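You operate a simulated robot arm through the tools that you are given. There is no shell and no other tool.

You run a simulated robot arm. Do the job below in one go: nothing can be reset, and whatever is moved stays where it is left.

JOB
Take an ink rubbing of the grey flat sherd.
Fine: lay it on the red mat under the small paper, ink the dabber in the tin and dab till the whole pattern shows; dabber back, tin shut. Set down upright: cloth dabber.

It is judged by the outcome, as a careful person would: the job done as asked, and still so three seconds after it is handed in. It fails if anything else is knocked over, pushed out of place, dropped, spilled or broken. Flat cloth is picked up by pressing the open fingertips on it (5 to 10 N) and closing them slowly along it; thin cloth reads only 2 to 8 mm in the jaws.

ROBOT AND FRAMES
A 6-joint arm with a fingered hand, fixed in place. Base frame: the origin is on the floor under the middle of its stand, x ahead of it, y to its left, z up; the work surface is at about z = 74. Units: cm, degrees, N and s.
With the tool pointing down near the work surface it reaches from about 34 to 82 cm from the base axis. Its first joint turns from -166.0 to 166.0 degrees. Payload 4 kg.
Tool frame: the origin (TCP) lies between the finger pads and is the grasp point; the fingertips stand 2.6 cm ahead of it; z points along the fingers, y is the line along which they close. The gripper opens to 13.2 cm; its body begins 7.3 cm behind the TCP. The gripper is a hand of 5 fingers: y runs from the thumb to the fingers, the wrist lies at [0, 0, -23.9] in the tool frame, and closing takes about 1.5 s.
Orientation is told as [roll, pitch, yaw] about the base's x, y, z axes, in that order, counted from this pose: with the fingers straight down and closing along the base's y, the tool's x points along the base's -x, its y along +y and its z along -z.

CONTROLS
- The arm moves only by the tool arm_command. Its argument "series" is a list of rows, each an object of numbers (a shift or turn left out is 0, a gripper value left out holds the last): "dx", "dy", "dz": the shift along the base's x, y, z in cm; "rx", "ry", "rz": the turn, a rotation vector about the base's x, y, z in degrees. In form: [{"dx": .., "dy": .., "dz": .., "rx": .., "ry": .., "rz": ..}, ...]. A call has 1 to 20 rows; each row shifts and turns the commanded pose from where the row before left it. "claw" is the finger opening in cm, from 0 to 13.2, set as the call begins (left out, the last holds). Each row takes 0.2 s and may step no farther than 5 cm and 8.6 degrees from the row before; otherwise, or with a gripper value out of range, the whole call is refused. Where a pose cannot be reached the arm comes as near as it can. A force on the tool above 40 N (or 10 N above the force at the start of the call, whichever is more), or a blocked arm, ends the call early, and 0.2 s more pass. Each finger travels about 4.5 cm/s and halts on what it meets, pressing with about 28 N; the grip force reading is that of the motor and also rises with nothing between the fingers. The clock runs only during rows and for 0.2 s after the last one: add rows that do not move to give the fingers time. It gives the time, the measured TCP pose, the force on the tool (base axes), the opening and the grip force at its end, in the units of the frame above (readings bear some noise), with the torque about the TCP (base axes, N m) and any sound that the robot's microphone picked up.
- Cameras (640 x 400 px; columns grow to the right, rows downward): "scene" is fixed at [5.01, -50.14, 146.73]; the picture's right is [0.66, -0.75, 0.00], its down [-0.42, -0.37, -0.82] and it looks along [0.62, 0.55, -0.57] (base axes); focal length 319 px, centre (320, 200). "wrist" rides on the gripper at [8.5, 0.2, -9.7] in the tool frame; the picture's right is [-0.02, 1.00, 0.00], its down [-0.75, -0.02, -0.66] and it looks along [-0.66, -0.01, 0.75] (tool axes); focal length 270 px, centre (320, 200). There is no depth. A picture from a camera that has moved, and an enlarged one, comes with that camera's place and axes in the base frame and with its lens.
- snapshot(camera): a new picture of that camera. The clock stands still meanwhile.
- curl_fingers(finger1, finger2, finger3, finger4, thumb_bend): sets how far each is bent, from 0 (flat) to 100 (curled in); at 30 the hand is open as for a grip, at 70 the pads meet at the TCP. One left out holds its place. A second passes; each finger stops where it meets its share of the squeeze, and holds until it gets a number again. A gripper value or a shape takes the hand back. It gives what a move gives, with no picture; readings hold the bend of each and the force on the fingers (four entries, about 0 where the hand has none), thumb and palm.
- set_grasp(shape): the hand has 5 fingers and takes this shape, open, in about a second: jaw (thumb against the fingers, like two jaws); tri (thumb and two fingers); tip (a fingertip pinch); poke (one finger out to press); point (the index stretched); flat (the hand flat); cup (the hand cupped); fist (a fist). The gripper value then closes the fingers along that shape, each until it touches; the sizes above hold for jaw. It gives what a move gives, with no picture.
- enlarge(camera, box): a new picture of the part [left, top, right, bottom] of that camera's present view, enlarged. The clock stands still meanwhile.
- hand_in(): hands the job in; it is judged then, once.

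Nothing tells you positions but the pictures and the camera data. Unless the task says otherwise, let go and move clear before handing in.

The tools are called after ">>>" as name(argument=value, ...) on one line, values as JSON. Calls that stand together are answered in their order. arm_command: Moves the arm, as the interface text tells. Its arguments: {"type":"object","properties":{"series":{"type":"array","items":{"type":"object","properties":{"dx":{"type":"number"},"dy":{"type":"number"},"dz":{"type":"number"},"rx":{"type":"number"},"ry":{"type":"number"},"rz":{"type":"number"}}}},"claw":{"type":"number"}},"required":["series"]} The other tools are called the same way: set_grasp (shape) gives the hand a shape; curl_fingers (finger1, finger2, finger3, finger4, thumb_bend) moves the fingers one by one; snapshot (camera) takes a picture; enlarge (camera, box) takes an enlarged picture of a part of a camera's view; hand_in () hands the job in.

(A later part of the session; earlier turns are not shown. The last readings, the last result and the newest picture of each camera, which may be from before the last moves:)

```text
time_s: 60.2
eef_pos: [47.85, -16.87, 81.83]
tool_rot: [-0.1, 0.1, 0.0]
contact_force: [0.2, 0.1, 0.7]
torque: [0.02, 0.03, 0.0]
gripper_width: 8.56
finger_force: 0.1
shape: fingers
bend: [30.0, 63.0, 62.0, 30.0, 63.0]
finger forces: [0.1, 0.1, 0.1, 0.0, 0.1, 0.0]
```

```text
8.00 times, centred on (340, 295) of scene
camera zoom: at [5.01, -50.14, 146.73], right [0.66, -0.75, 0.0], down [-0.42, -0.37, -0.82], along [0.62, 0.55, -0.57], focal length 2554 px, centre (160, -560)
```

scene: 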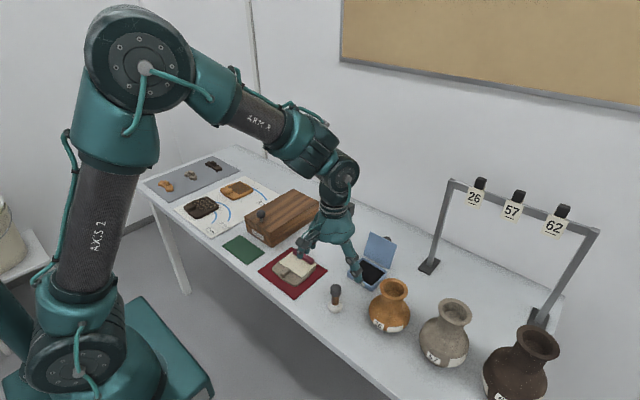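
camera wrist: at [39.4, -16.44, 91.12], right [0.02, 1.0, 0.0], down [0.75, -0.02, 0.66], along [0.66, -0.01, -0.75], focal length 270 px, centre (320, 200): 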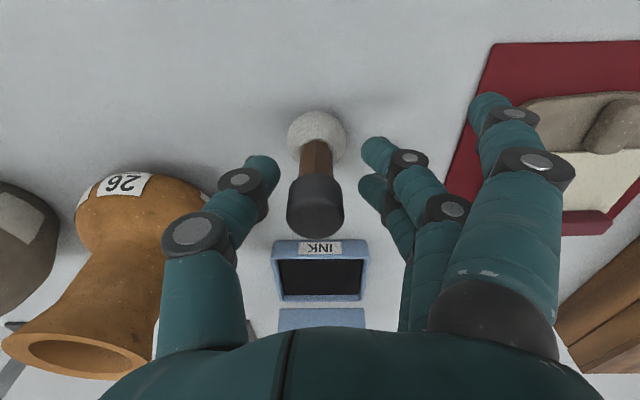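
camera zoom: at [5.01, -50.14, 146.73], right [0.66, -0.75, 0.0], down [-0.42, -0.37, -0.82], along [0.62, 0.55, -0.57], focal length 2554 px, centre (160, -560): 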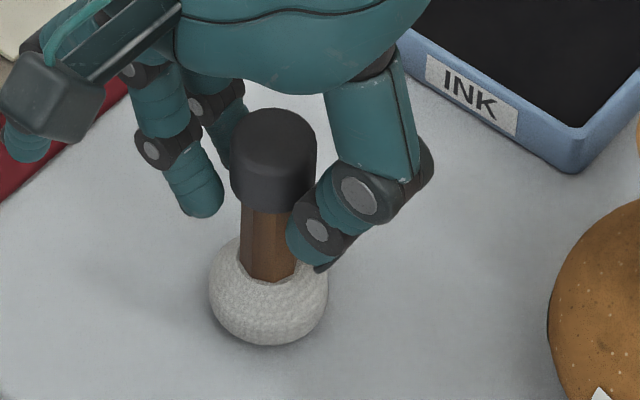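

The dabber stands free again at about (47.6, -16.4), with the hand's centre about 0.55 cm too far in +x. I'll open a little, shift the hand -0.55 in x and slightly down, and re-grip on the shaft between knob and ball.

>>> curl_fingers(finger2=57, finger3=57, thumb_bend=57)

>>> arm_command(series=[{"dx": -0.3, "dy": 0.1}, {"dx": -0.25, "dy": 0.1}, {}])

>>> enlarge(camera="wrist", box=[200, 90, 480, 265])

>>> enlarge(camera="scene", box=[310, 270, 370, 320])

```text
time_s: 61.2
eef_pos: [47.83, -16.88, 81.89]
tool_rot: [0.0, 0.0, 0.0]
contact_force: [-0.2, 0.1, -0.1]
torque: [-0.05, -0.01, 0.01]
gripper_width: 9.67
finger_force: 0.0
shape: fingers
bend: [30.0, 56.0, 56.0, 30.0, 56.0]
finger forces: [0.0, 0.1, 0.0, 0.1, 0.1, 0.0]
```

```text
time_s: 62.0
eef_pos: [47.38, -16.71, 81.88]
tool_rot: [-0.1, 0.0, 0.0]
contact_force: [-0.1, 0.7, 0.2]
torque: [0.03, -0.01, 0.03]
gripper_width: 9.65
finger_force: 0.1
shape: fingers
bend: [30.0, 56.0, 56.0, 30.0, 56.0]
finger forces: [0.0, 0.0, 0.0, 0.0, 0.0, 0.0]
```

```text
2.29 times, centred on (340, 178) of wrist
camera zoom: at [38.83, -16.29, 91.6], right [0.02, 1.0, 0.0], down [0.75, -0.02, 0.66], along [0.66, -0.01, -0.75], focal length 618 px, centre (274, 251)
```

zoom: 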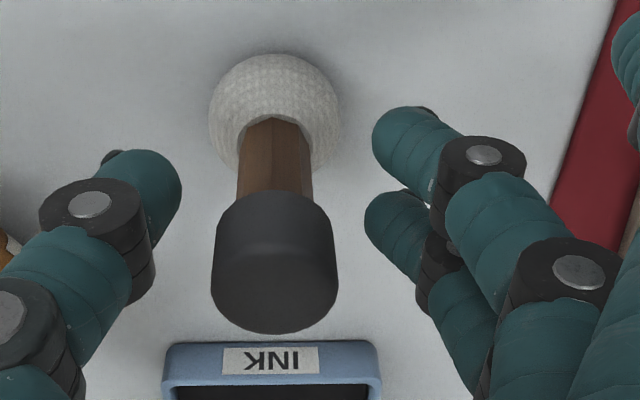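

```text
8.00 times, centred on (340, 295) of scene
camera zoom: at [5.01, -50.14, 146.73], right [0.66, -0.75, 0.0], down [-0.42, -0.37, -0.82], along [0.62, 0.55, -0.57], focal length 2554 px, centre (160, -560)
```

zoom: 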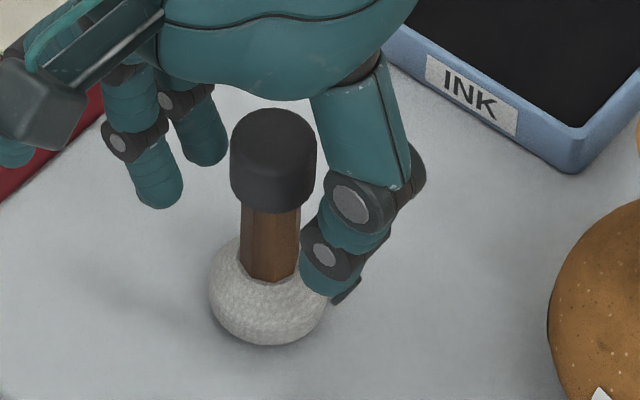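

The dabber now sits between the thumb and the two fingers. I'll lower 0.6 cm and close.

>>> arm_command(series=[{"dz": -0.3}, {"dz": -0.3}, {}])

>>> curl_fingers(finger2=66, finger3=66, thumb_bend=66)

>>> enlarge(camera="wrist", box=[200, 90, 480, 265])

>>> enlarge(camera="scene", box=[310, 270, 370, 320])

```text
time_s: 62.8
eef_pos: [47.36, -16.6, 81.37]
tool_rot: [0.1, 0.1, 0.0]
contact_force: [0.4, 0.4, -0.7]
torque: [0.01, 0.03, 0.0]
gripper_width: 9.66
finger_force: 0.0
shape: fingers
bend: [30.0, 56.0, 56.0, 30.0, 56.0]
finger forces: [0.1, 0.0, 0.1, 0.0, 0.1, 0.1]
```

```text
time_s: 63.8
eef_pos: [47.43, -16.63, 81.49]
tool_rot: [0.0, 0.0, 0.0]
contact_force: [0.3, -0.2, 0.6]
torque: [-0.01, -0.03, -0.03]
gripper_width: 8.33
finger_force: 0.8
shape: fingers
bend: [30.0, 66.0, 65.0, 30.0, 65.0]
finger forces: [0.1, 0.0, 1.0, 0.0, 0.9, 0.1]
```

```text
2.29 times, centred on (340, 178) of wrist
camera zoom: at [38.89, -16.31, 91.06], right [0.02, 1.0, 0.0], down [0.75, -0.02, 0.66], along [0.66, -0.01, -0.75], focal length 618 px, centre (274, 251)
```

zoom: 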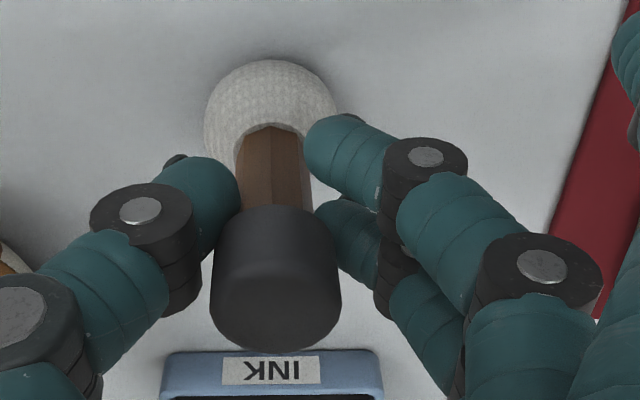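

```text
8.00 times, centred on (340, 295) of scene
camera zoom: at [5.01, -50.14, 146.73], right [0.66, -0.75, 0.0], down [-0.42, -0.37, -0.82], along [0.62, 0.55, -0.57], focal length 2554 px, centre (160, -560)
```

zoom: 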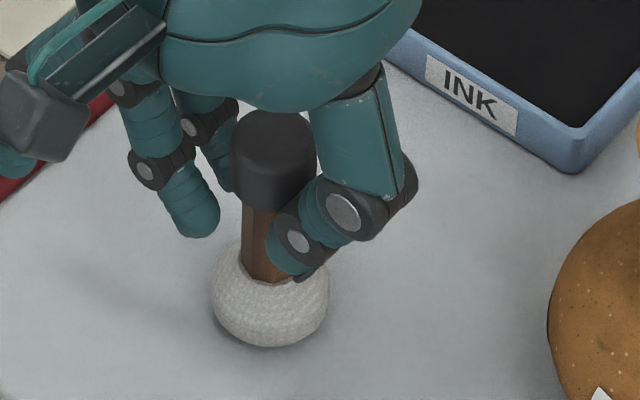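

Finger 3 touches the knob before finger 2 does, so the dabber is slightly toward finger 3. I'll open a touch, shift the hand +0.3 in x and check that both touch together.

>>> curl_fingers(finger2=61, finger3=61, thumb_bend=61)

>>> arm_command(series=[{"dx": 0.15}, {"dx": 0.15}, {}])

>>> curl_fingers(finger2=67, finger3=67, thumb_bend=66)

>>> enlarge(camera="wrist", box=[200, 90, 480, 265])

>>> enlarge(camera="scene", box=[310, 270, 370, 320])

```text
time_s: 64.8
eef_pos: [47.31, -16.5, 81.4]
tool_rot: [0.0, 0.0, 0.0]
contact_force: [0.6, -0.3, -0.5]
torque: [-0.03, 0.0, 0.03]
gripper_width: 8.87
finger_force: 0.1
shape: fingers
bend: [30.0, 61.0, 61.0, 30.0, 61.0]
finger forces: [0.0, 0.1, 0.1, 0.1, 0.1, 0.0]
```

```text
time_s: 65.6
eef_pos: [47.74, -16.69, 81.45]
tool_rot: [0.1, 0.1, 0.1]
contact_force: [-0.6, -0.7, -1.1]
torque: [0.01, 0.01, 0.0]
gripper_width: 8.89
finger_force: 0.1
shape: fingers
bend: [30.0, 61.0, 61.0, 30.0, 61.0]
finger forces: [0.1, 0.0, 0.1, 0.0, 0.1, 0.1]
```

```text
time_s: 66.6
eef_pos: [47.64, -16.7, 81.5]
tool_rot: [0.0, -0.1, 0.1]
contact_force: [0.5, 0.2, -0.5]
torque: [0.02, 0.01, 0.0]
gripper_width: 8.34
finger_force: 1.3
shape: fingers
bend: [30.0, 67.0, 65.0, 30.0, 65.0]
finger forces: [0.0, 0.0, 1.2, 0.1, 1.2, 0.0]
```

```text
2.29 times, centred on (340, 178) of wrist
camera zoom: at [39.23, -16.27, 91.04], right [0.02, 1.0, 0.0], down [0.75, -0.02, 0.66], along [0.66, -0.01, -0.75], focal length 618 px, centre (274, 251)
```

zoom: 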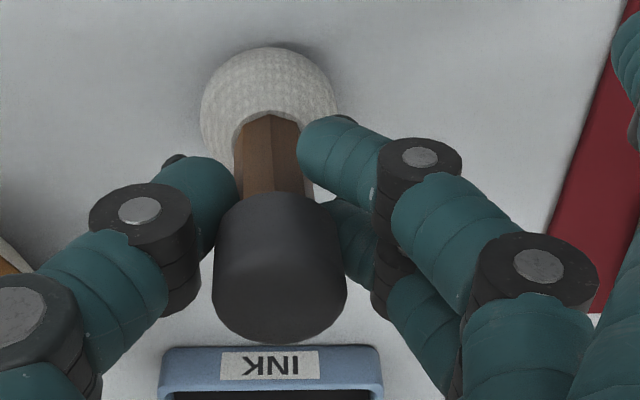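

```text
8.00 times, centred on (340, 295) of scene
camera zoom: at [5.01, -50.14, 146.73], right [0.66, -0.75, 0.0], down [-0.42, -0.37, -0.82], along [0.62, 0.55, -0.57], focal length 2554 px, centre (160, -560)
```

zoom: 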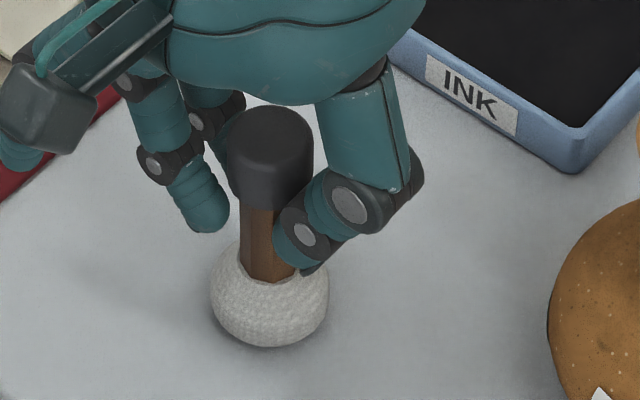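

Thumb and finger 3 touch lightly while finger 2 is still free. I'll bring finger 2 in alone to see where it meets the shaft.

>>> curl_fingers(finger2=71)

>>> enlarge(camera="wrist", box=[200, 90, 480, 265])

>>> enlarge(camera="scene", box=[310, 270, 370, 320])

```text
time_s: 67.6
eef_pos: [47.75, -16.49, 81.4]
tool_rot: [0.0, 0.1, 0.0]
contact_force: [-0.4, 0.1, -0.5]
torque: [0.03, -0.05, 0.01]
gripper_width: 8.36
finger_force: 0.9
shape: fingers
bend: [30.0, 71.0, 65.0, 30.0, 65.0]
finger forces: [0.0, 0.1, 1.2, 0.0, 1.3, 0.0]
```

```text
2.29 times, centred on (340, 178) of wrist
camera zoom: at [39.23, -16.27, 91.04], right [0.02, 1.0, 0.0], down [0.75, -0.02, 0.66], along [0.66, -0.01, -0.75], focal length 618 px, centre (274, 251)
```

zoom: 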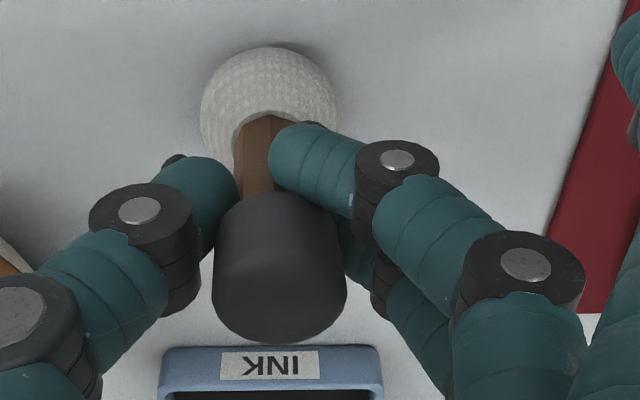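

```text
8.00 times, centred on (340, 295) of scene
camera zoom: at [5.01, -50.14, 146.73], right [0.66, -0.75, 0.0], down [-0.42, -0.37, -0.82], along [0.62, 0.55, -0.57], focal length 2554 px, centre (160, -560)
```

zoom: 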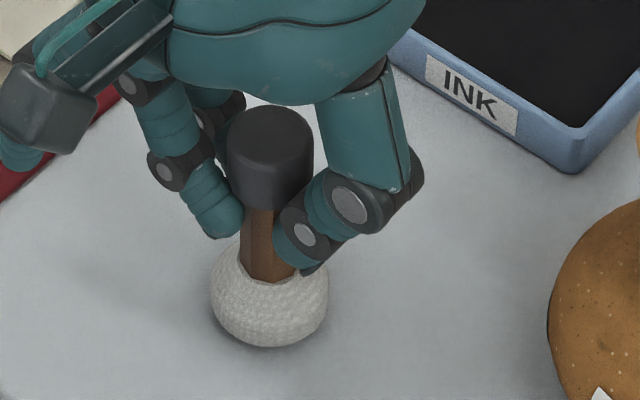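

Finger 2 passes in front of the shaft, so the dabber axis is really at about x=48.2 and the hand must move +0.55. I'll open, shift and try again.

>>> curl_fingers(finger2=59, finger3=59, thumb_bend=59)

>>> arm_command(series=[{"dx": 0.3}, {"dx": 0.3}, {}])

>>> curl_fingers(finger2=66, finger3=66, thumb_bend=66)

>>> enlarge(camera="wrist", box=[200, 90, 480, 265])

>>> enlarge(camera="scene", box=[310, 270, 370, 320])

```text
time_s: 68.6
eef_pos: [47.74, -16.72, 81.43]
tool_rot: [0.0, 0.0, -0.1]
contact_force: [0.5, 0.3, -0.3]
torque: [0.0, 0.01, -0.01]
gripper_width: 9.17
finger_force: 0.0
shape: fingers
bend: [30.0, 59.0, 59.0, 30.0, 59.0]
finger forces: [0.0, 0.0, 0.1, 0.0, 0.0, 0.1]
```

```text
time_s: 69.4
eef_pos: [48.3, -16.56, 81.46]
tool_rot: [0.0, -0.1, 0.0]
contact_force: [-0.2, 0.1, 0.5]
torque: [0.0, 0.01, -0.01]
gripper_width: 9.19
finger_force: 0.1
shape: fingers
bend: [30.0, 59.0, 59.0, 30.0, 59.0]
finger forces: [0.0, 0.0, 0.0, 0.0, 0.0, 0.0]
```

```text
time_s: 70.4
eef_pos: [48.25, -16.69, 81.41]
tool_rot: [0.0, 0.1, 0.0]
contact_force: [-0.5, -0.2, 0.5]
torque: [0.03, 0.01, 0.02]
gripper_width: 8.29
finger_force: 0.3
shape: fingers
bend: [30.0, 65.0, 66.0, 30.0, 66.0]
finger forces: [0.0, 0.3, 0.1, 0.0, 0.5, 0.1]
```

```text
2.29 times, centred on (340, 178) of wrist
camera zoom: at [39.79, -16.25, 91.02], right [0.02, 1.0, 0.0], down [0.75, -0.02, 0.66], along [0.66, -0.01, -0.75], focal length 618 px, centre (274, 251)
```

zoom: 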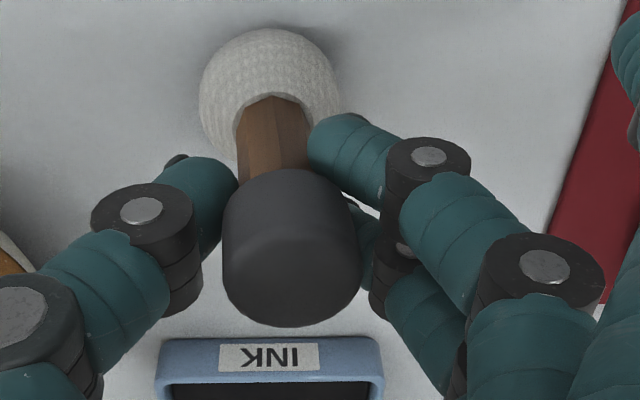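

```text
8.00 times, centred on (340, 295) of scene
camera zoom: at [5.01, -50.14, 146.73], right [0.66, -0.75, 0.0], down [-0.42, -0.37, -0.82], along [0.62, 0.55, -0.57], focal length 2554 px, centre (160, -560)
```

zoom: 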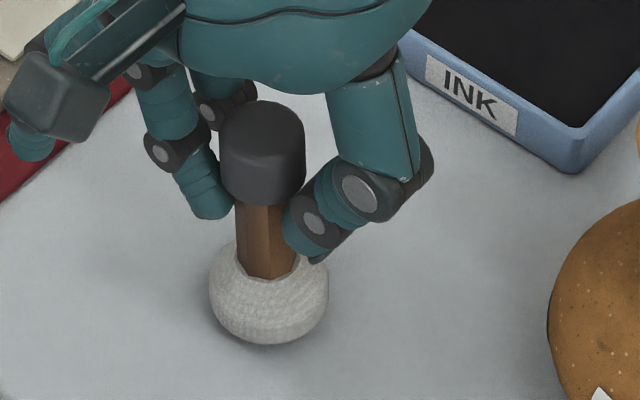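

Now all three digits meet together, but the thumb has pushed the knob about 0.3 cm toward +y. I'll open slightly, shift -0.35 in y and close again.

>>> curl_fingers(finger2=62, finger3=62, thumb_bend=61)

>>> arm_command(series=[{"dy": -0.2}, {"dy": -0.15}, {}])

>>> enlarge(camera="scene", box=[310, 270, 370, 320])

>>> enlarge(camera="wrist", box=[200, 90, 480, 265])

```text
time_s: 71.4
eef_pos: [48.31, -16.67, 81.32]
tool_rot: [0.0, 0.0, 0.1]
contact_force: [0.4, -0.4, -0.2]
torque: [-0.01, 0.04, 0.03]
gripper_width: 8.87
finger_force: 0.1
shape: fingers
bend: [30.0, 62.0, 62.0, 30.0, 61.0]
finger forces: [0.0, 0.0, 0.0, 0.0, 0.0, 0.0]
```

```text
time_s: 72.2
eef_pos: [48.4, -16.96, 81.39]
tool_rot: [0.0, 0.0, 0.0]
contact_force: [0.6, -0.3, 0.4]
torque: [0.0, 0.0, -0.03]
gripper_width: 8.87
finger_force: 0.0
shape: fingers
bend: [30.0, 62.0, 62.0, 30.0, 61.0]
finger forces: [0.0, 0.1, 0.0, 0.1, 0.0, 0.1]
```

```text
8.00 times, centred on (340, 295) of scene
camera zoom: at [5.01, -50.14, 146.73], right [0.66, -0.75, 0.0], down [-0.42, -0.37, -0.82], along [0.62, 0.55, -0.57], focal length 2554 px, centre (160, -560)
```

zoom: 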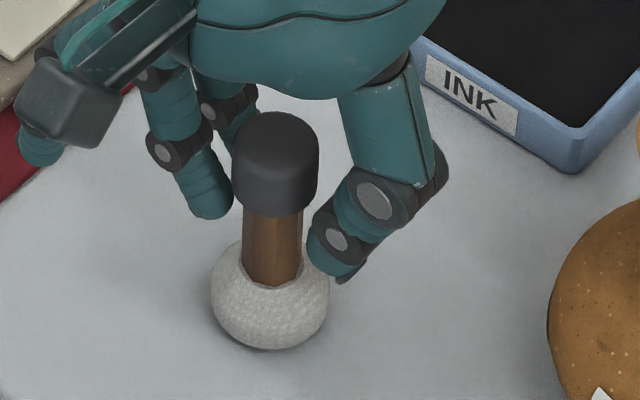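

```text
2.29 times, centred on (340, 178) of wrist
camera zoom: at [39.84, -16.63, 91.03], right [0.02, 1.0, 0.0], down [0.75, -0.02, 0.66], along [0.66, -0.01, -0.75], focal length 618 px, centre (274, 251)
```

zoom: 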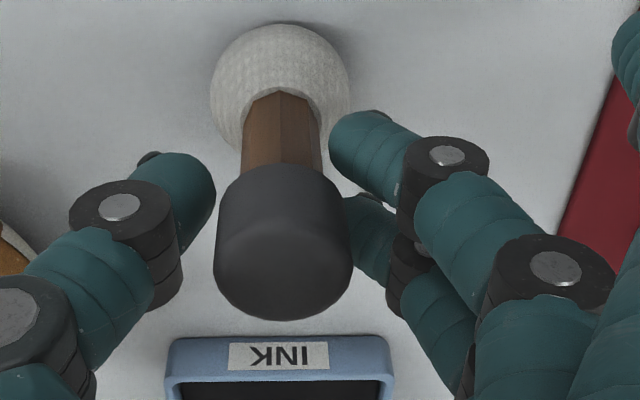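

The dabber is upright again. I'll nudge +0.1 in y and close all three together.

>>> arm_command(series=[{"dy": 0.12}, {}])

>>> curl_fingers(finger2=66, finger3=66, thumb_bend=66)

>>> enlarge(camera="scene", box=[310, 270, 370, 320])

>>> enlarge(camera="wrist", box=[200, 90, 480, 265])

```text
time_s: 72.8
eef_pos: [48.34, -16.85, 81.38]
tool_rot: [0.0, 0.0, 0.0]
contact_force: [-0.5, 0.1, -0.5]
torque: [0.02, -0.01, 0.03]
gripper_width: 8.87
finger_force: 0.0
shape: fingers
bend: [30.0, 62.0, 62.0, 30.0, 61.0]
finger forces: [0.0, 0.1, 0.1, 0.1, 0.0, 0.0]
```

```text
time_s: 73.8
eef_pos: [48.24, -16.75, 81.52]
tool_rot: [0.0, 0.1, -0.1]
contact_force: [0.7, 0.0, 0.2]
torque: [0.02, 0.01, 0.04]
gripper_width: 8.3
finger_force: 1.4
shape: fingers
bend: [30.0, 65.0, 66.0, 30.0, 65.0]
finger forces: [0.0, 0.6, 0.1, 0.0, 0.8, 0.0]
```

```text
8.00 times, centred on (340, 295) of scene
camera zoom: at [5.01, -50.14, 146.73], right [0.66, -0.75, 0.0], down [-0.42, -0.37, -0.82], along [0.62, 0.55, -0.57], focal length 2554 px, centre (160, -560)
```

zoom: 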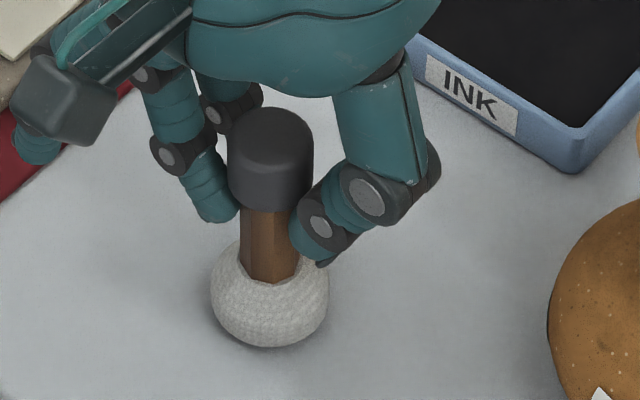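

```text
2.29 times, centred on (340, 178) of wrist
camera zoom: at [39.8, -16.51, 91.07], right [0.02, 1.0, 0.0], down [0.75, -0.02, 0.66], along [0.66, -0.01, -0.75], focal length 618 px, centre (274, 251)
```

zoom: 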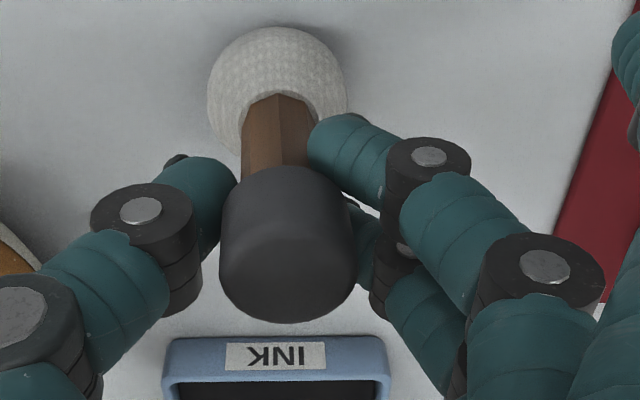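

The dabber is nearly upright and all three digits touch. I'll tighten the grip in a smaller step.

>>> curl_fingers(finger2=70, finger3=70, thumb_bend=70)

>>> enlarge(camera="scene", box=[310, 270, 370, 320])

>>> enlarge(camera="wrist", box=[200, 90, 480, 265])

```text
time_s: 74.8
eef_pos: [48.23, -16.86, 81.55]
tool_rot: [0.0, 0.0, 0.0]
contact_force: [-0.1, -0.8, -1.1]
torque: [0.01, -0.02, -0.01]
gripper_width: 8.16
finger_force: 4.9
shape: fingers
bend: [30.0, 66.0, 67.0, 30.0, 68.0]
finger forces: [0.0, 2.9, 2.4, 0.0, 5.2, 0.1]
```

```text
8.00 times, centred on (340, 295) of scene
camera zoom: at [5.01, -50.14, 146.73], right [0.66, -0.75, 0.0], down [-0.42, -0.37, -0.82], along [0.62, 0.55, -0.57], focal length 2554 px, centre (160, -560)
```

zoom: 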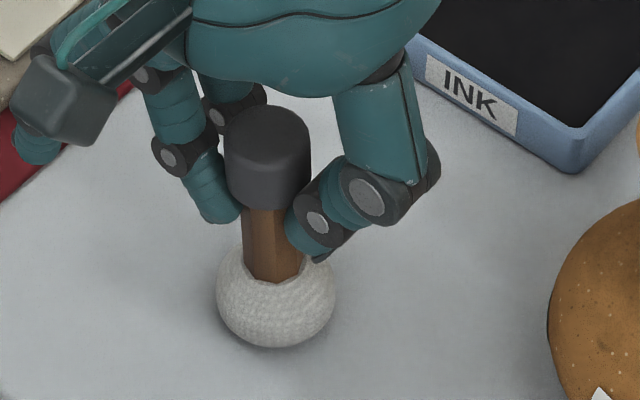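

```text
2.29 times, centred on (340, 178) of wrist
camera zoom: at [39.8, -16.51, 91.07], right [0.02, 1.0, 0.0], down [0.75, -0.02, 0.66], along [0.66, -0.01, -0.75], focal length 618 px, centre (274, 251)
```

zoom: 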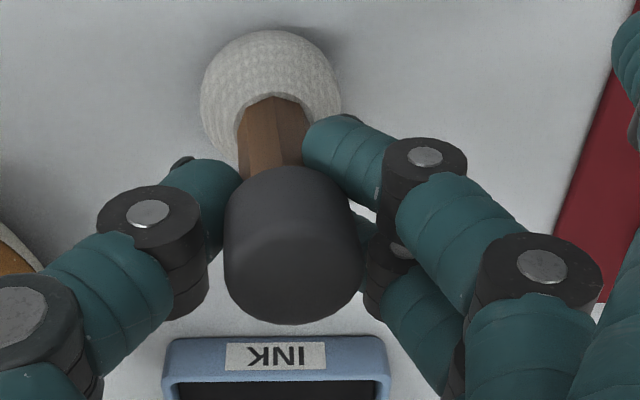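

The grip is balanced (2.9 and 2.4 against 5.2 N), with a small tilt of about 4°. I'll tighten fully.

>>> curl_fingers(finger2=78, finger3=78, thumb_bend=78)

>>> enlarge(camera="scene", box=[310, 270, 370, 320])

>>> enlarge(camera="wrist", box=[200, 90, 480, 265])

```text
time_s: 75.8
eef_pos: [48.4, -16.83, 81.56]
tool_rot: [0.0, 0.0, 0.0]
contact_force: [-0.5, 0.6, -0.9]
torque: [0.03, 0.0, 0.03]
gripper_width: 7.96
finger_force: 16.3
shape: fingers
bend: [30.0, 70.0, 71.0, 30.0, 69.0]
finger forces: [0.0, 8.0, 8.2, 0.0, 16.7, 0.1]
```

```text
8.00 times, centred on (340, 295) of scene
camera zoom: at [5.01, -50.14, 146.73], right [0.66, -0.75, 0.0], down [-0.42, -0.37, -0.82], along [0.62, 0.55, -0.57], focal length 2554 px, centre (160, -560)
```

zoom: 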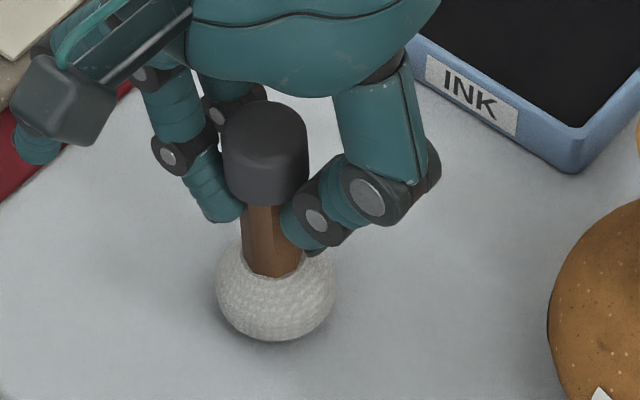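

```text
2.29 times, centred on (340, 178) of wrist
camera zoom: at [39.8, -16.51, 91.07], right [0.02, 1.0, 0.0], down [0.75, -0.02, 0.66], along [0.66, -0.01, -0.75], focal length 618 px, centre (274, 251)
```

zoom: 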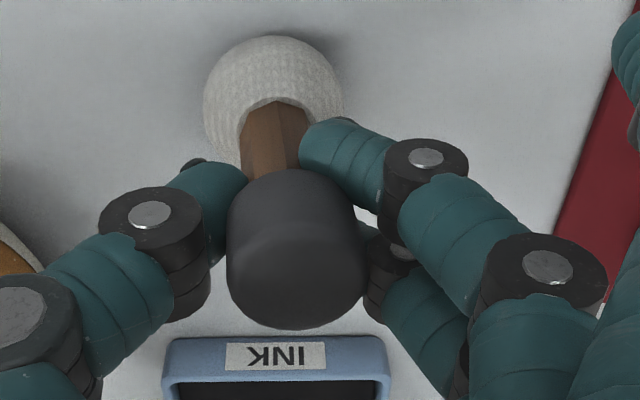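

The dabber is firmly held (8 and 8 against 16.7 N). I'll lift it, tilt the hand about 4.5° to set it vertical, and look.

>>> arm_command(series=[{"dz": 0.4}, {"dz": 0.8}, {"dz": 1.5}, {"dz": 2.0}, {"dz": 2.0}, {"dz": 2.0, "rx": 2.2}, {"rx": 2.3}, {}])

>>> enlarge(camera="scene", box=[290, 230, 390, 320])

>>> snapshot(camera="wrist")

```text
time_s: 77.6
eef_pos: [48.28, -16.87, 90.12]
tool_rot: [4.4, 0.0, 0.0]
contact_force: [-0.7, 0.3, -0.7]
torque: [-0.01, -0.03, -0.02]
gripper_width: 7.97
finger_force: 17.5
shape: fingers
bend: [30.0, 70.0, 71.0, 30.0, 69.0]
finger forces: [0.0, 8.5, 8.9, 0.1, 16.7, 0.1]
```

```text
4.44 times, centred on (340, 275) of scene
camera zoom: at [5.01, -50.14, 146.73], right [0.66, -0.75, 0.0], down [-0.42, -0.37, -0.82], along [0.62, 0.55, -0.57], focal length 1419 px, centre (231, -133)
```

zoom: 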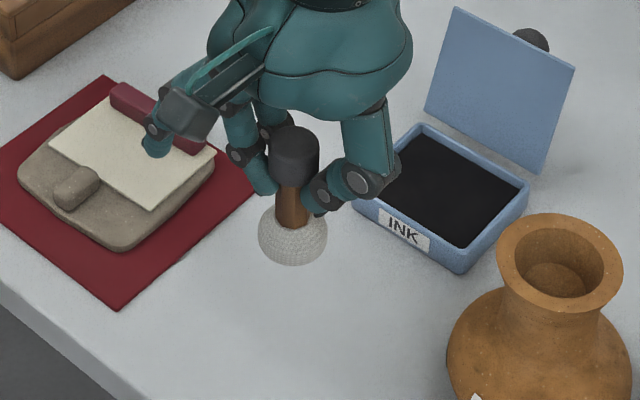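

```text
taken
camera wrist: at [39.78, -17.31, 99.77], right [0.02, 1.0, 0.08], down [0.75, -0.07, 0.65], along [0.66, 0.05, -0.75], focal length 270 px, centre (320, 200)
```

wrist: 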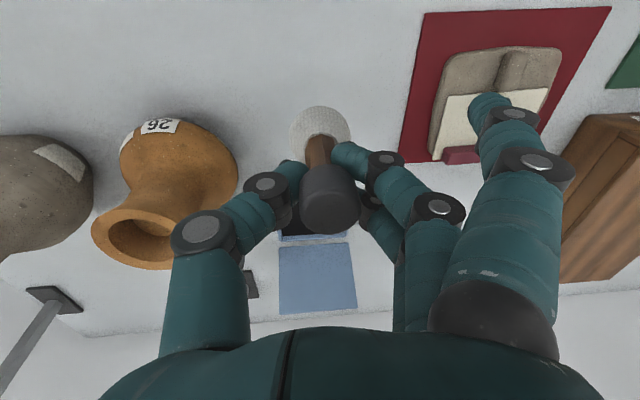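

The dabber is up and nearly vertical. I'll carry it over the ink pad at about (62.8, -16.7).

>>> arm_command(series=[{"dx": 2.5}, {"dx": 3.0}, {"dx": 3.0}, {"dx": 3.0}, {"dx": 2.0, "dy": -0.2}, {"dx": 1.0, "dy": -0.2}, {}, {}])

>>> enlarge(camera="scene", box=[310, 190, 440, 310])

>>> snapshot(camera="wrist")

```text
time_s: 79.4
eef_pos: [62.81, -17.15, 90.04]
tool_rot: [4.4, 0.0, 0.0]
contact_force: [-0.8, 0.8, -0.8]
torque: [0.0, -0.01, 0.02]
gripper_width: 7.98
finger_force: 17.1
shape: fingers
bend: [30.0, 70.0, 71.0, 30.0, 69.0]
finger forces: [0.0, 8.9, 9.3, 0.1, 16.6, 0.0]
```

```text
3.33 times, centred on (375, 250) of scene
camera zoom: at [5.01, -50.14, 146.73], right [0.66, -0.75, 0.0], down [-0.42, -0.37, -0.82], along [0.62, 0.55, -0.57], focal length 1064 px, centre (137, 33)
```

zoom: 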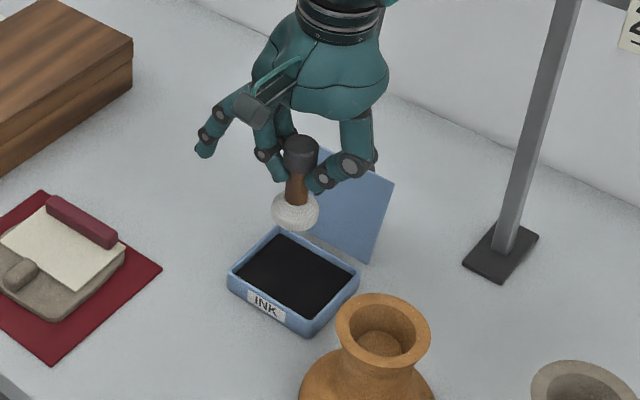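

```text
taken
camera wrist: at [54.32, -17.61, 99.62], right [0.02, 1.0, 0.08], down [0.75, -0.07, 0.65], along [0.66, 0.05, -0.75], focal length 270 px, centre (320, 200)
```

wrist: 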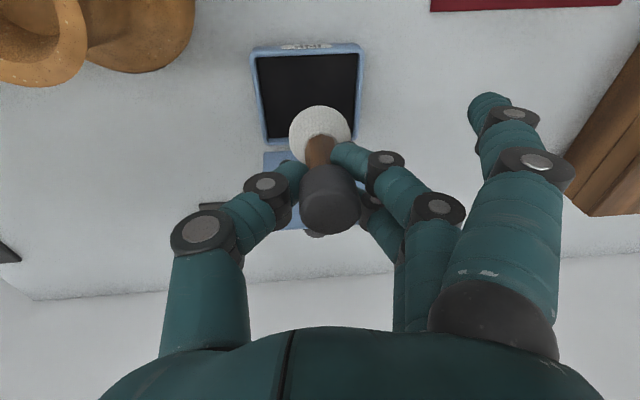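

The ball hangs over the pad. I'll lower toward it, then contact gently.

>>> arm_command(series=[{"dx": 0.3, "dy": -0.15, "dz": -1.5}, {"dz": -2.0}, {"dz": -1.5}, {"dz": -1.0}, {"dz": -0.4}, {}])

>>> enlarge(camera="scene", box=[330, 210, 430, 300])

>>> snapshot(camera="wrist")

```text
time_s: 80.8
eef_pos: [63.17, -17.36, 83.69]
tool_rot: [4.6, 0.0, 0.0]
contact_force: [0.3, -0.8, -0.6]
torque: [0.0, -0.02, 0.0]
gripper_width: 7.99
finger_force: 17.9
shape: fingers
bend: [30.0, 70.0, 71.0, 30.0, 69.0]
finger forces: [0.0, 9.1, 9.6, 0.0, 16.5, 0.0]
```

```text
4.44 times, centred on (380, 255) of scene
camera zoom: at [5.01, -50.14, 146.73], right [0.66, -0.75, 0.0], down [-0.42, -0.37, -0.82], along [0.62, 0.55, -0.57], focal length 1419 px, centre (53, -44)
```

zoom: 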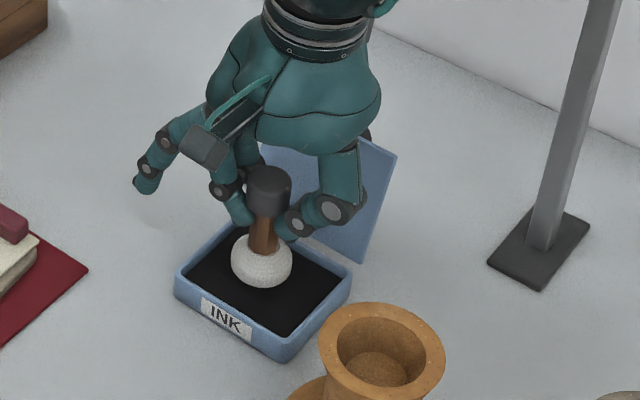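

```text
taken
camera wrist: at [54.65, -17.78, 93.31], right [0.02, 1.0, 0.08], down [0.75, -0.07, 0.65], along [0.66, 0.05, -0.75], focal length 270 px, centre (320, 200)
```

wrist: 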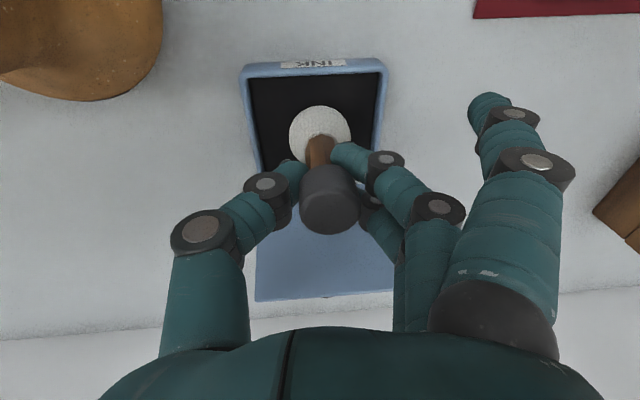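

>>> arm_command(series=[{"dz": -0.2}, {"dz": -0.2}, {"dz": -0.15}, {"dz": -0.15}, {}])

```text
time_s: 82.0
eef_pos: [63.21, -17.51, 83.09]
tool_rot: [4.6, -0.1, 0.1]
contact_force: [0.4, -0.6, -1.5]
torque: [-0.02, 0.02, 0.01]
gripper_width: 7.98
finger_force: 17.9
shape: fingers
bend: [30.0, 70.0, 71.0, 30.0, 69.0]
finger forces: [0.1, 9.0, 9.6, 0.0, 16.5, 0.1]
```

>>> arm_command(series=[{"dz": -0.15}, {"dz": -0.1}, {"dz": -0.1}, {"dz": -0.1}, {}])

>>> enlarge(camera="scene", box=[340, 230, 410, 290])

```text
time_s: 83.2
eef_pos: [63.19, -17.42, 82.79]
tool_rot: [4.4, -0.1, 0.0]
contact_force: [2.9, 1.1, 9.4]
torque: [0.08, 0.01, -0.03]
gripper_width: 7.93
finger_force: 19.3
shape: fingers
bend: [30.0, 71.0, 72.0, 30.0, 69.0]
finger forces: [0.0, 9.9, 12.0, 0.0, 18.0, 0.0]
```

```text
6.67 times, centred on (375, 260) of scene
camera zoom: at [5.01, -50.14, 146.73], right [0.66, -0.75, 0.0], down [-0.42, -0.37, -0.82], along [0.62, 0.55, -0.57], focal length 2129 px, centre (-47, -200)
```

zoom: 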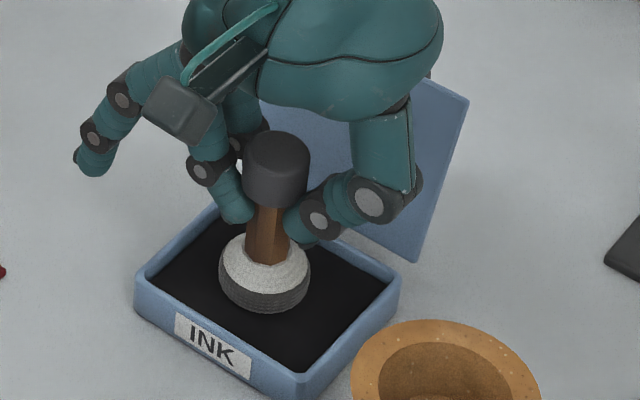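

The dabber is inked (9 N, with a dark ring on the ball). I'll lift it out, curl the outer fingers in for clearance, and carry it over the paper.

>>> arm_command(series=[{"dz": 0.5}, {"dz": 1.5}, {"dz": 2.5}, {"dz": 2.8}, {}])

>>> curl_fingers(finger1=60, finger4=60)

>>> enlarge(camera="scene", box=[330, 200, 430, 290])

>>> snapshot(camera="wrist")

```text
time_s: 84.4
eef_pos: [63.07, -17.43, 89.96]
tool_rot: [4.5, 0.0, -0.1]
contact_force: [0.0, 0.5, -0.8]
torque: [-0.01, -0.01, 0.01]
gripper_width: 7.95
finger_force: 18.2
shape: fingers
bend: [30.0, 71.0, 72.0, 30.0, 69.0]
finger forces: [0.0, 10.1, 10.1, 0.0, 16.9, 0.0]
```

```text
time_s: 85.4
eef_pos: [63.23, -17.41, 89.88]
tool_rot: [4.6, 0.0, 0.0]
contact_force: [-0.4, -0.1, -1.1]
torque: [0.02, 0.01, 0.0]
gripper_width: 3.68
finger_force: 18.7
shape: fingers
bend: [60.0, 71.0, 72.0, 60.0, 69.0]
finger forces: [0.0, 10.2, 10.0, 0.0, 16.8, 0.0]
```

```text
4.44 times, centred on (380, 245) of scene
camera zoom: at [5.01, -50.14, 146.73], right [0.66, -0.75, 0.0], down [-0.42, -0.37, -0.82], along [0.62, 0.55, -0.57], focal length 1419 px, centre (53, 0)
```

zoom: 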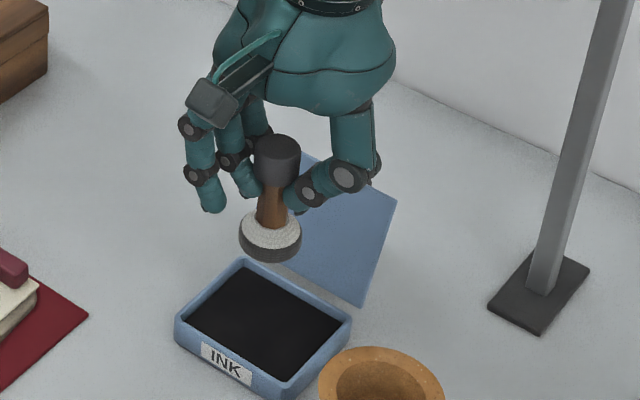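

```text
taken
camera wrist: at [54.6, -17.84, 99.57], right [0.02, 1.0, 0.08], down [0.75, -0.07, 0.65], along [0.66, 0.05, -0.75], focal length 270 px, centre (320, 200)
```

wrist: 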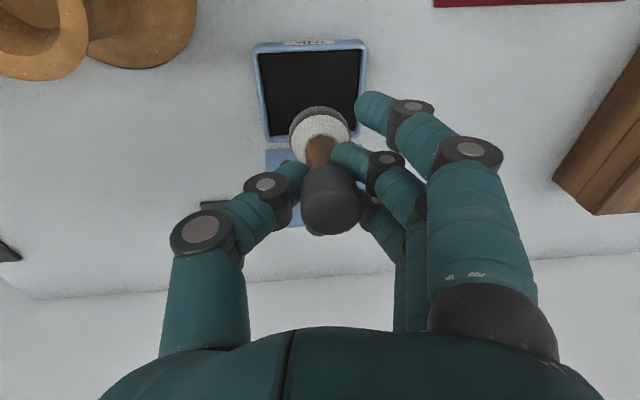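

The ball's underside is well inked. I'll move over the paper, starting with the dab at about (52.3, 3.6).

>>> arm_command(series=[{"dx": -1.3, "dy": 2.4}, {"dx": -1.75, "dy": 3.4}, {"dx": -1.75, "dy": 3.4}, {"dx": -1.75, "dy": 3.4}, {"dx": -1.75, "dy": 3.4}, {"dx": -1.4, "dy": 2.8}, {"dx": -0.7, "dy": 1.5}, {}, {}])

>>> snapshot(camera="wrist")

>>> enlarge(camera="scene", box=[240, 180, 350, 290])

```text
time_s: 87.4
eef_pos: [52.73, 2.91, 89.9]
tool_rot: [4.5, 0.1, -0.1]
contact_force: [-0.1, -0.3, -0.1]
torque: [-0.01, 0.02, -0.03]
gripper_width: 3.67
finger_force: 18.6
shape: fingers
bend: [60.0, 71.0, 72.0, 60.0, 69.0]
finger forces: [0.1, 10.3, 10.5, 0.0, 16.4, 0.1]
```

```text
taken
camera wrist: at [44.21, 2.4, 99.49], right [0.02, 1.0, 0.08], down [0.75, -0.07, 0.65], along [0.66, 0.05, -0.75], focal length 270 px, centre (320, 200)
```

wrist: 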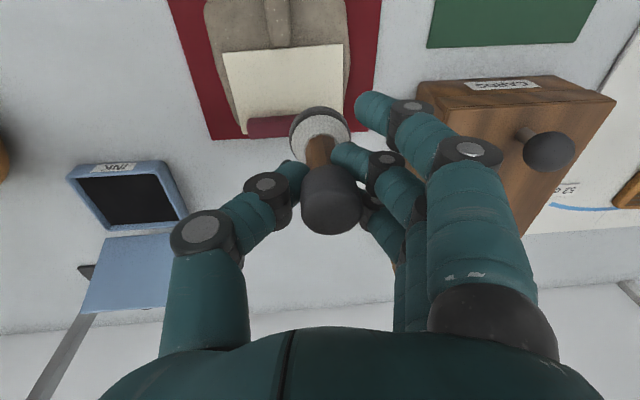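

```text
3.64 times, centred on (295, 235) of scene
camera zoom: at [5.01, -50.14, 146.73], right [0.66, -0.75, 0.0], down [-0.42, -0.37, -0.82], along [0.62, 0.55, -0.57], focal length 1161 px, centre (411, 73)
```

zoom: 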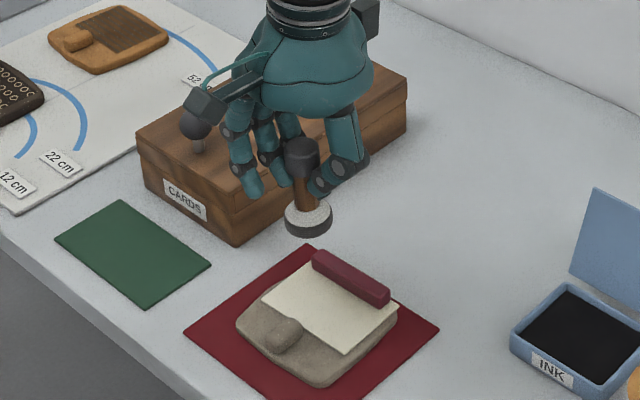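

The ball is above the paper's +y side. I'll lower it close and check position before touching.

>>> arm_command(series=[{"dz": -1.5}, {"dz": -2.0}, {"dz": -1.5}, {"dz": -0.6}, {}])

>>> snapshot(camera="wrist")

>>> enlarge(camera="scene", box=[260, 210, 340, 280])

```text
time_s: 88.6
eef_pos: [52.69, 2.94, 84.35]
tool_rot: [4.4, -0.1, 0.1]
contact_force: [-0.4, -0.6, -0.7]
torque: [-0.02, 0.01, -0.03]
gripper_width: 3.66
finger_force: 18.3
shape: fingers
bend: [60.0, 71.0, 72.0, 60.0, 69.0]
finger forces: [0.0, 10.3, 10.5, 0.0, 16.2, 0.0]
```

```text
taken
camera wrist: at [44.22, 2.49, 93.91], right [0.02, 1.0, 0.08], down [0.75, -0.07, 0.66], along [0.66, 0.05, -0.75], focal length 270 px, centre (320, 200)
```

wrist: 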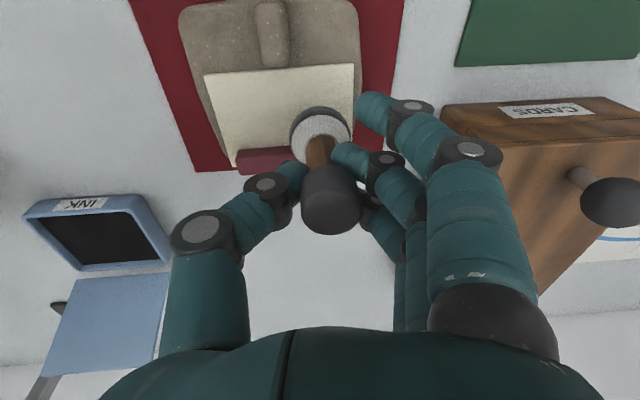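

```text
5.71 times, centred on (300, 245) of scene
camera zoom: at [5.01, -50.14, 146.73], right [0.66, -0.75, 0.0], down [-0.42, -0.37, -0.82], along [0.62, 0.55, -0.57], focal length 1824 px, centre (434, -57)
```

zoom: 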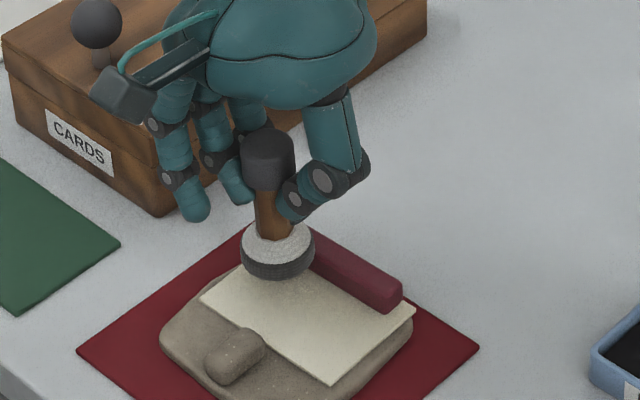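

>>> arm_command(series=[{"dz": -0.3}, {"dz": -0.2}, {"dz": -0.2}, {"dz": -0.15}, {}])

>>> enlarge(camera="scene", box=[260, 210, 340, 280])

```text
time_s: 89.7
eef_pos: [52.77, 3.01, 83.62]
tool_rot: [4.5, 0.0, 0.1]
contact_force: [-8.1, -2.8, 22.0]
torque: [0.13, 0.09, 0.07]
gripper_width: 3.62
finger_force: 26.8
shape: fingers
bend: [60.0, 72.0, 73.0, 60.0, 73.0]
finger forces: [0.1, 19.7, 13.7, 0.1, 20.4, 0.1]
stopped in row 5: the force on the tool passed its limit at 41 N (the readings are from after the stop); the commanded pose is now the measured one
```

```text
5.71 times, centred on (300, 245) of scene
camera zoom: at [5.01, -50.14, 146.73], right [0.66, -0.75, 0.0], down [-0.42, -0.37, -0.82], along [0.62, 0.55, -0.57], focal length 1824 px, centre (434, -57)
```

zoom: 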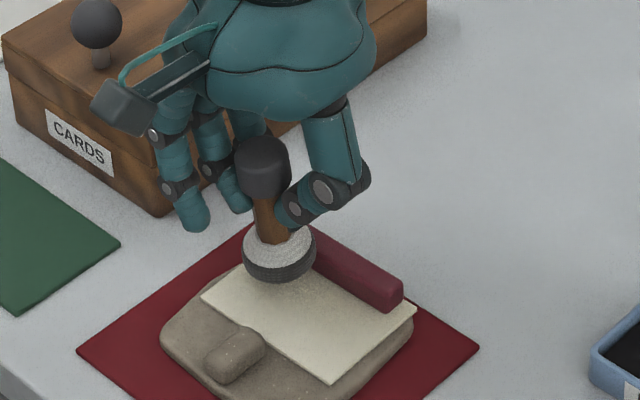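

I hit harder than intended (the paper surface is higher than I assumed), so I'll lift right away and inspect.

>>> arm_command(series=[{"dz": 0.4}, {"dz": 0.6}, {"dz": 1.0}, {"dz": 2.0}, {"dz": 2.0}, {}])

>>> enlarge(camera="scene", box=[260, 200, 340, 280])

>>> snapshot(camera="wrist")

```text
time_s: 91.1
eef_pos: [52.85, 2.88, 89.62]
tool_rot: [4.5, 0.0, -0.1]
contact_force: [0.2, 0.1, -0.3]
torque: [0.0, -0.02, -0.03]
gripper_width: 3.65
finger_force: 20.3
shape: fingers
bend: [60.0, 71.0, 72.0, 60.0, 72.0]
finger forces: [0.1, 13.3, 13.2, 0.0, 14.7, 0.1]
```

```text
5.00 times, centred on (300, 240) of scene
camera zoom: at [5.01, -50.14, 146.73], right [0.66, -0.75, 0.0], down [-0.42, -0.37, -0.82], along [0.62, 0.55, -0.57], focal length 1596 px, centre (420, 0)
```

zoom: 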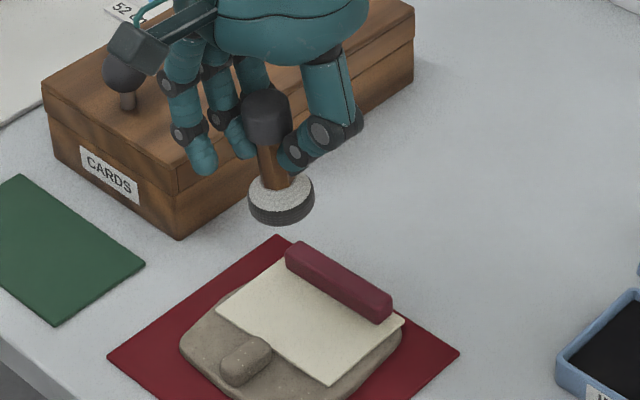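

```text
taken
camera wrist: at [44.27, 2.48, 99.25], right [0.02, 1.0, 0.08], down [0.75, -0.07, 0.65], along [0.66, 0.05, -0.75], focal length 270 px, centre (320, 200)
```

wrist: 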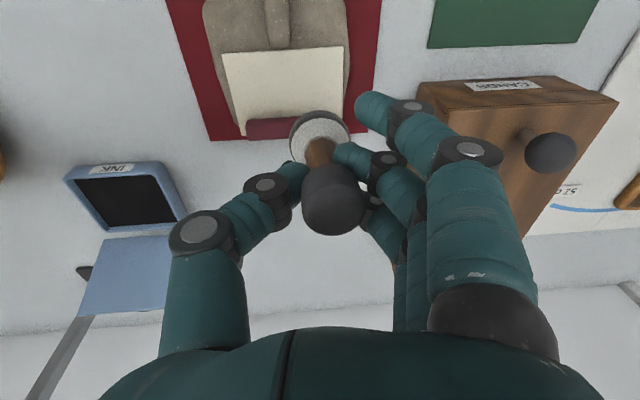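

No mark was left and the reaction pushed toward -x, so the ball probably landed on the batten. I'll check whether the paper moved and where the ball really is.

>>> enlarge(camera="wrist", box=[200, 20, 400, 170])

>>> enlarge(camera="scene", box=[275, 235, 330, 280])

```text
2.67 times, centred on (300, 95) of wrist
camera zoom: at [44.27, 2.48, 99.25], right [0.02, 1.0, 0.08], down [0.75, -0.07, 0.65], along [0.66, 0.05, -0.75], focal length 721 px, centre (373, 480)
```

zoom: 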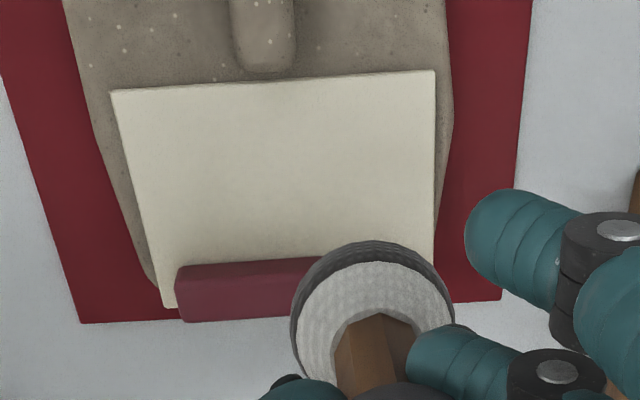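

```text
8.89 times, centred on (302, 258) of scene
camera zoom: at [5.01, -50.14, 146.73], right [0.66, -0.75, 0.0], down [-0.42, -0.37, -0.82], along [0.62, 0.55, -0.57], focal length 2838 px, centre (476, -311)
```

zoom: 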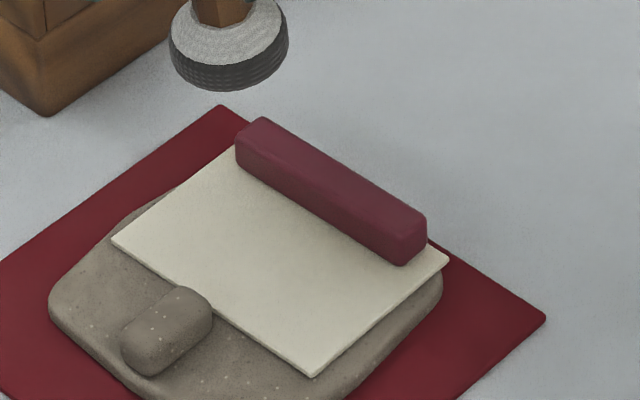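

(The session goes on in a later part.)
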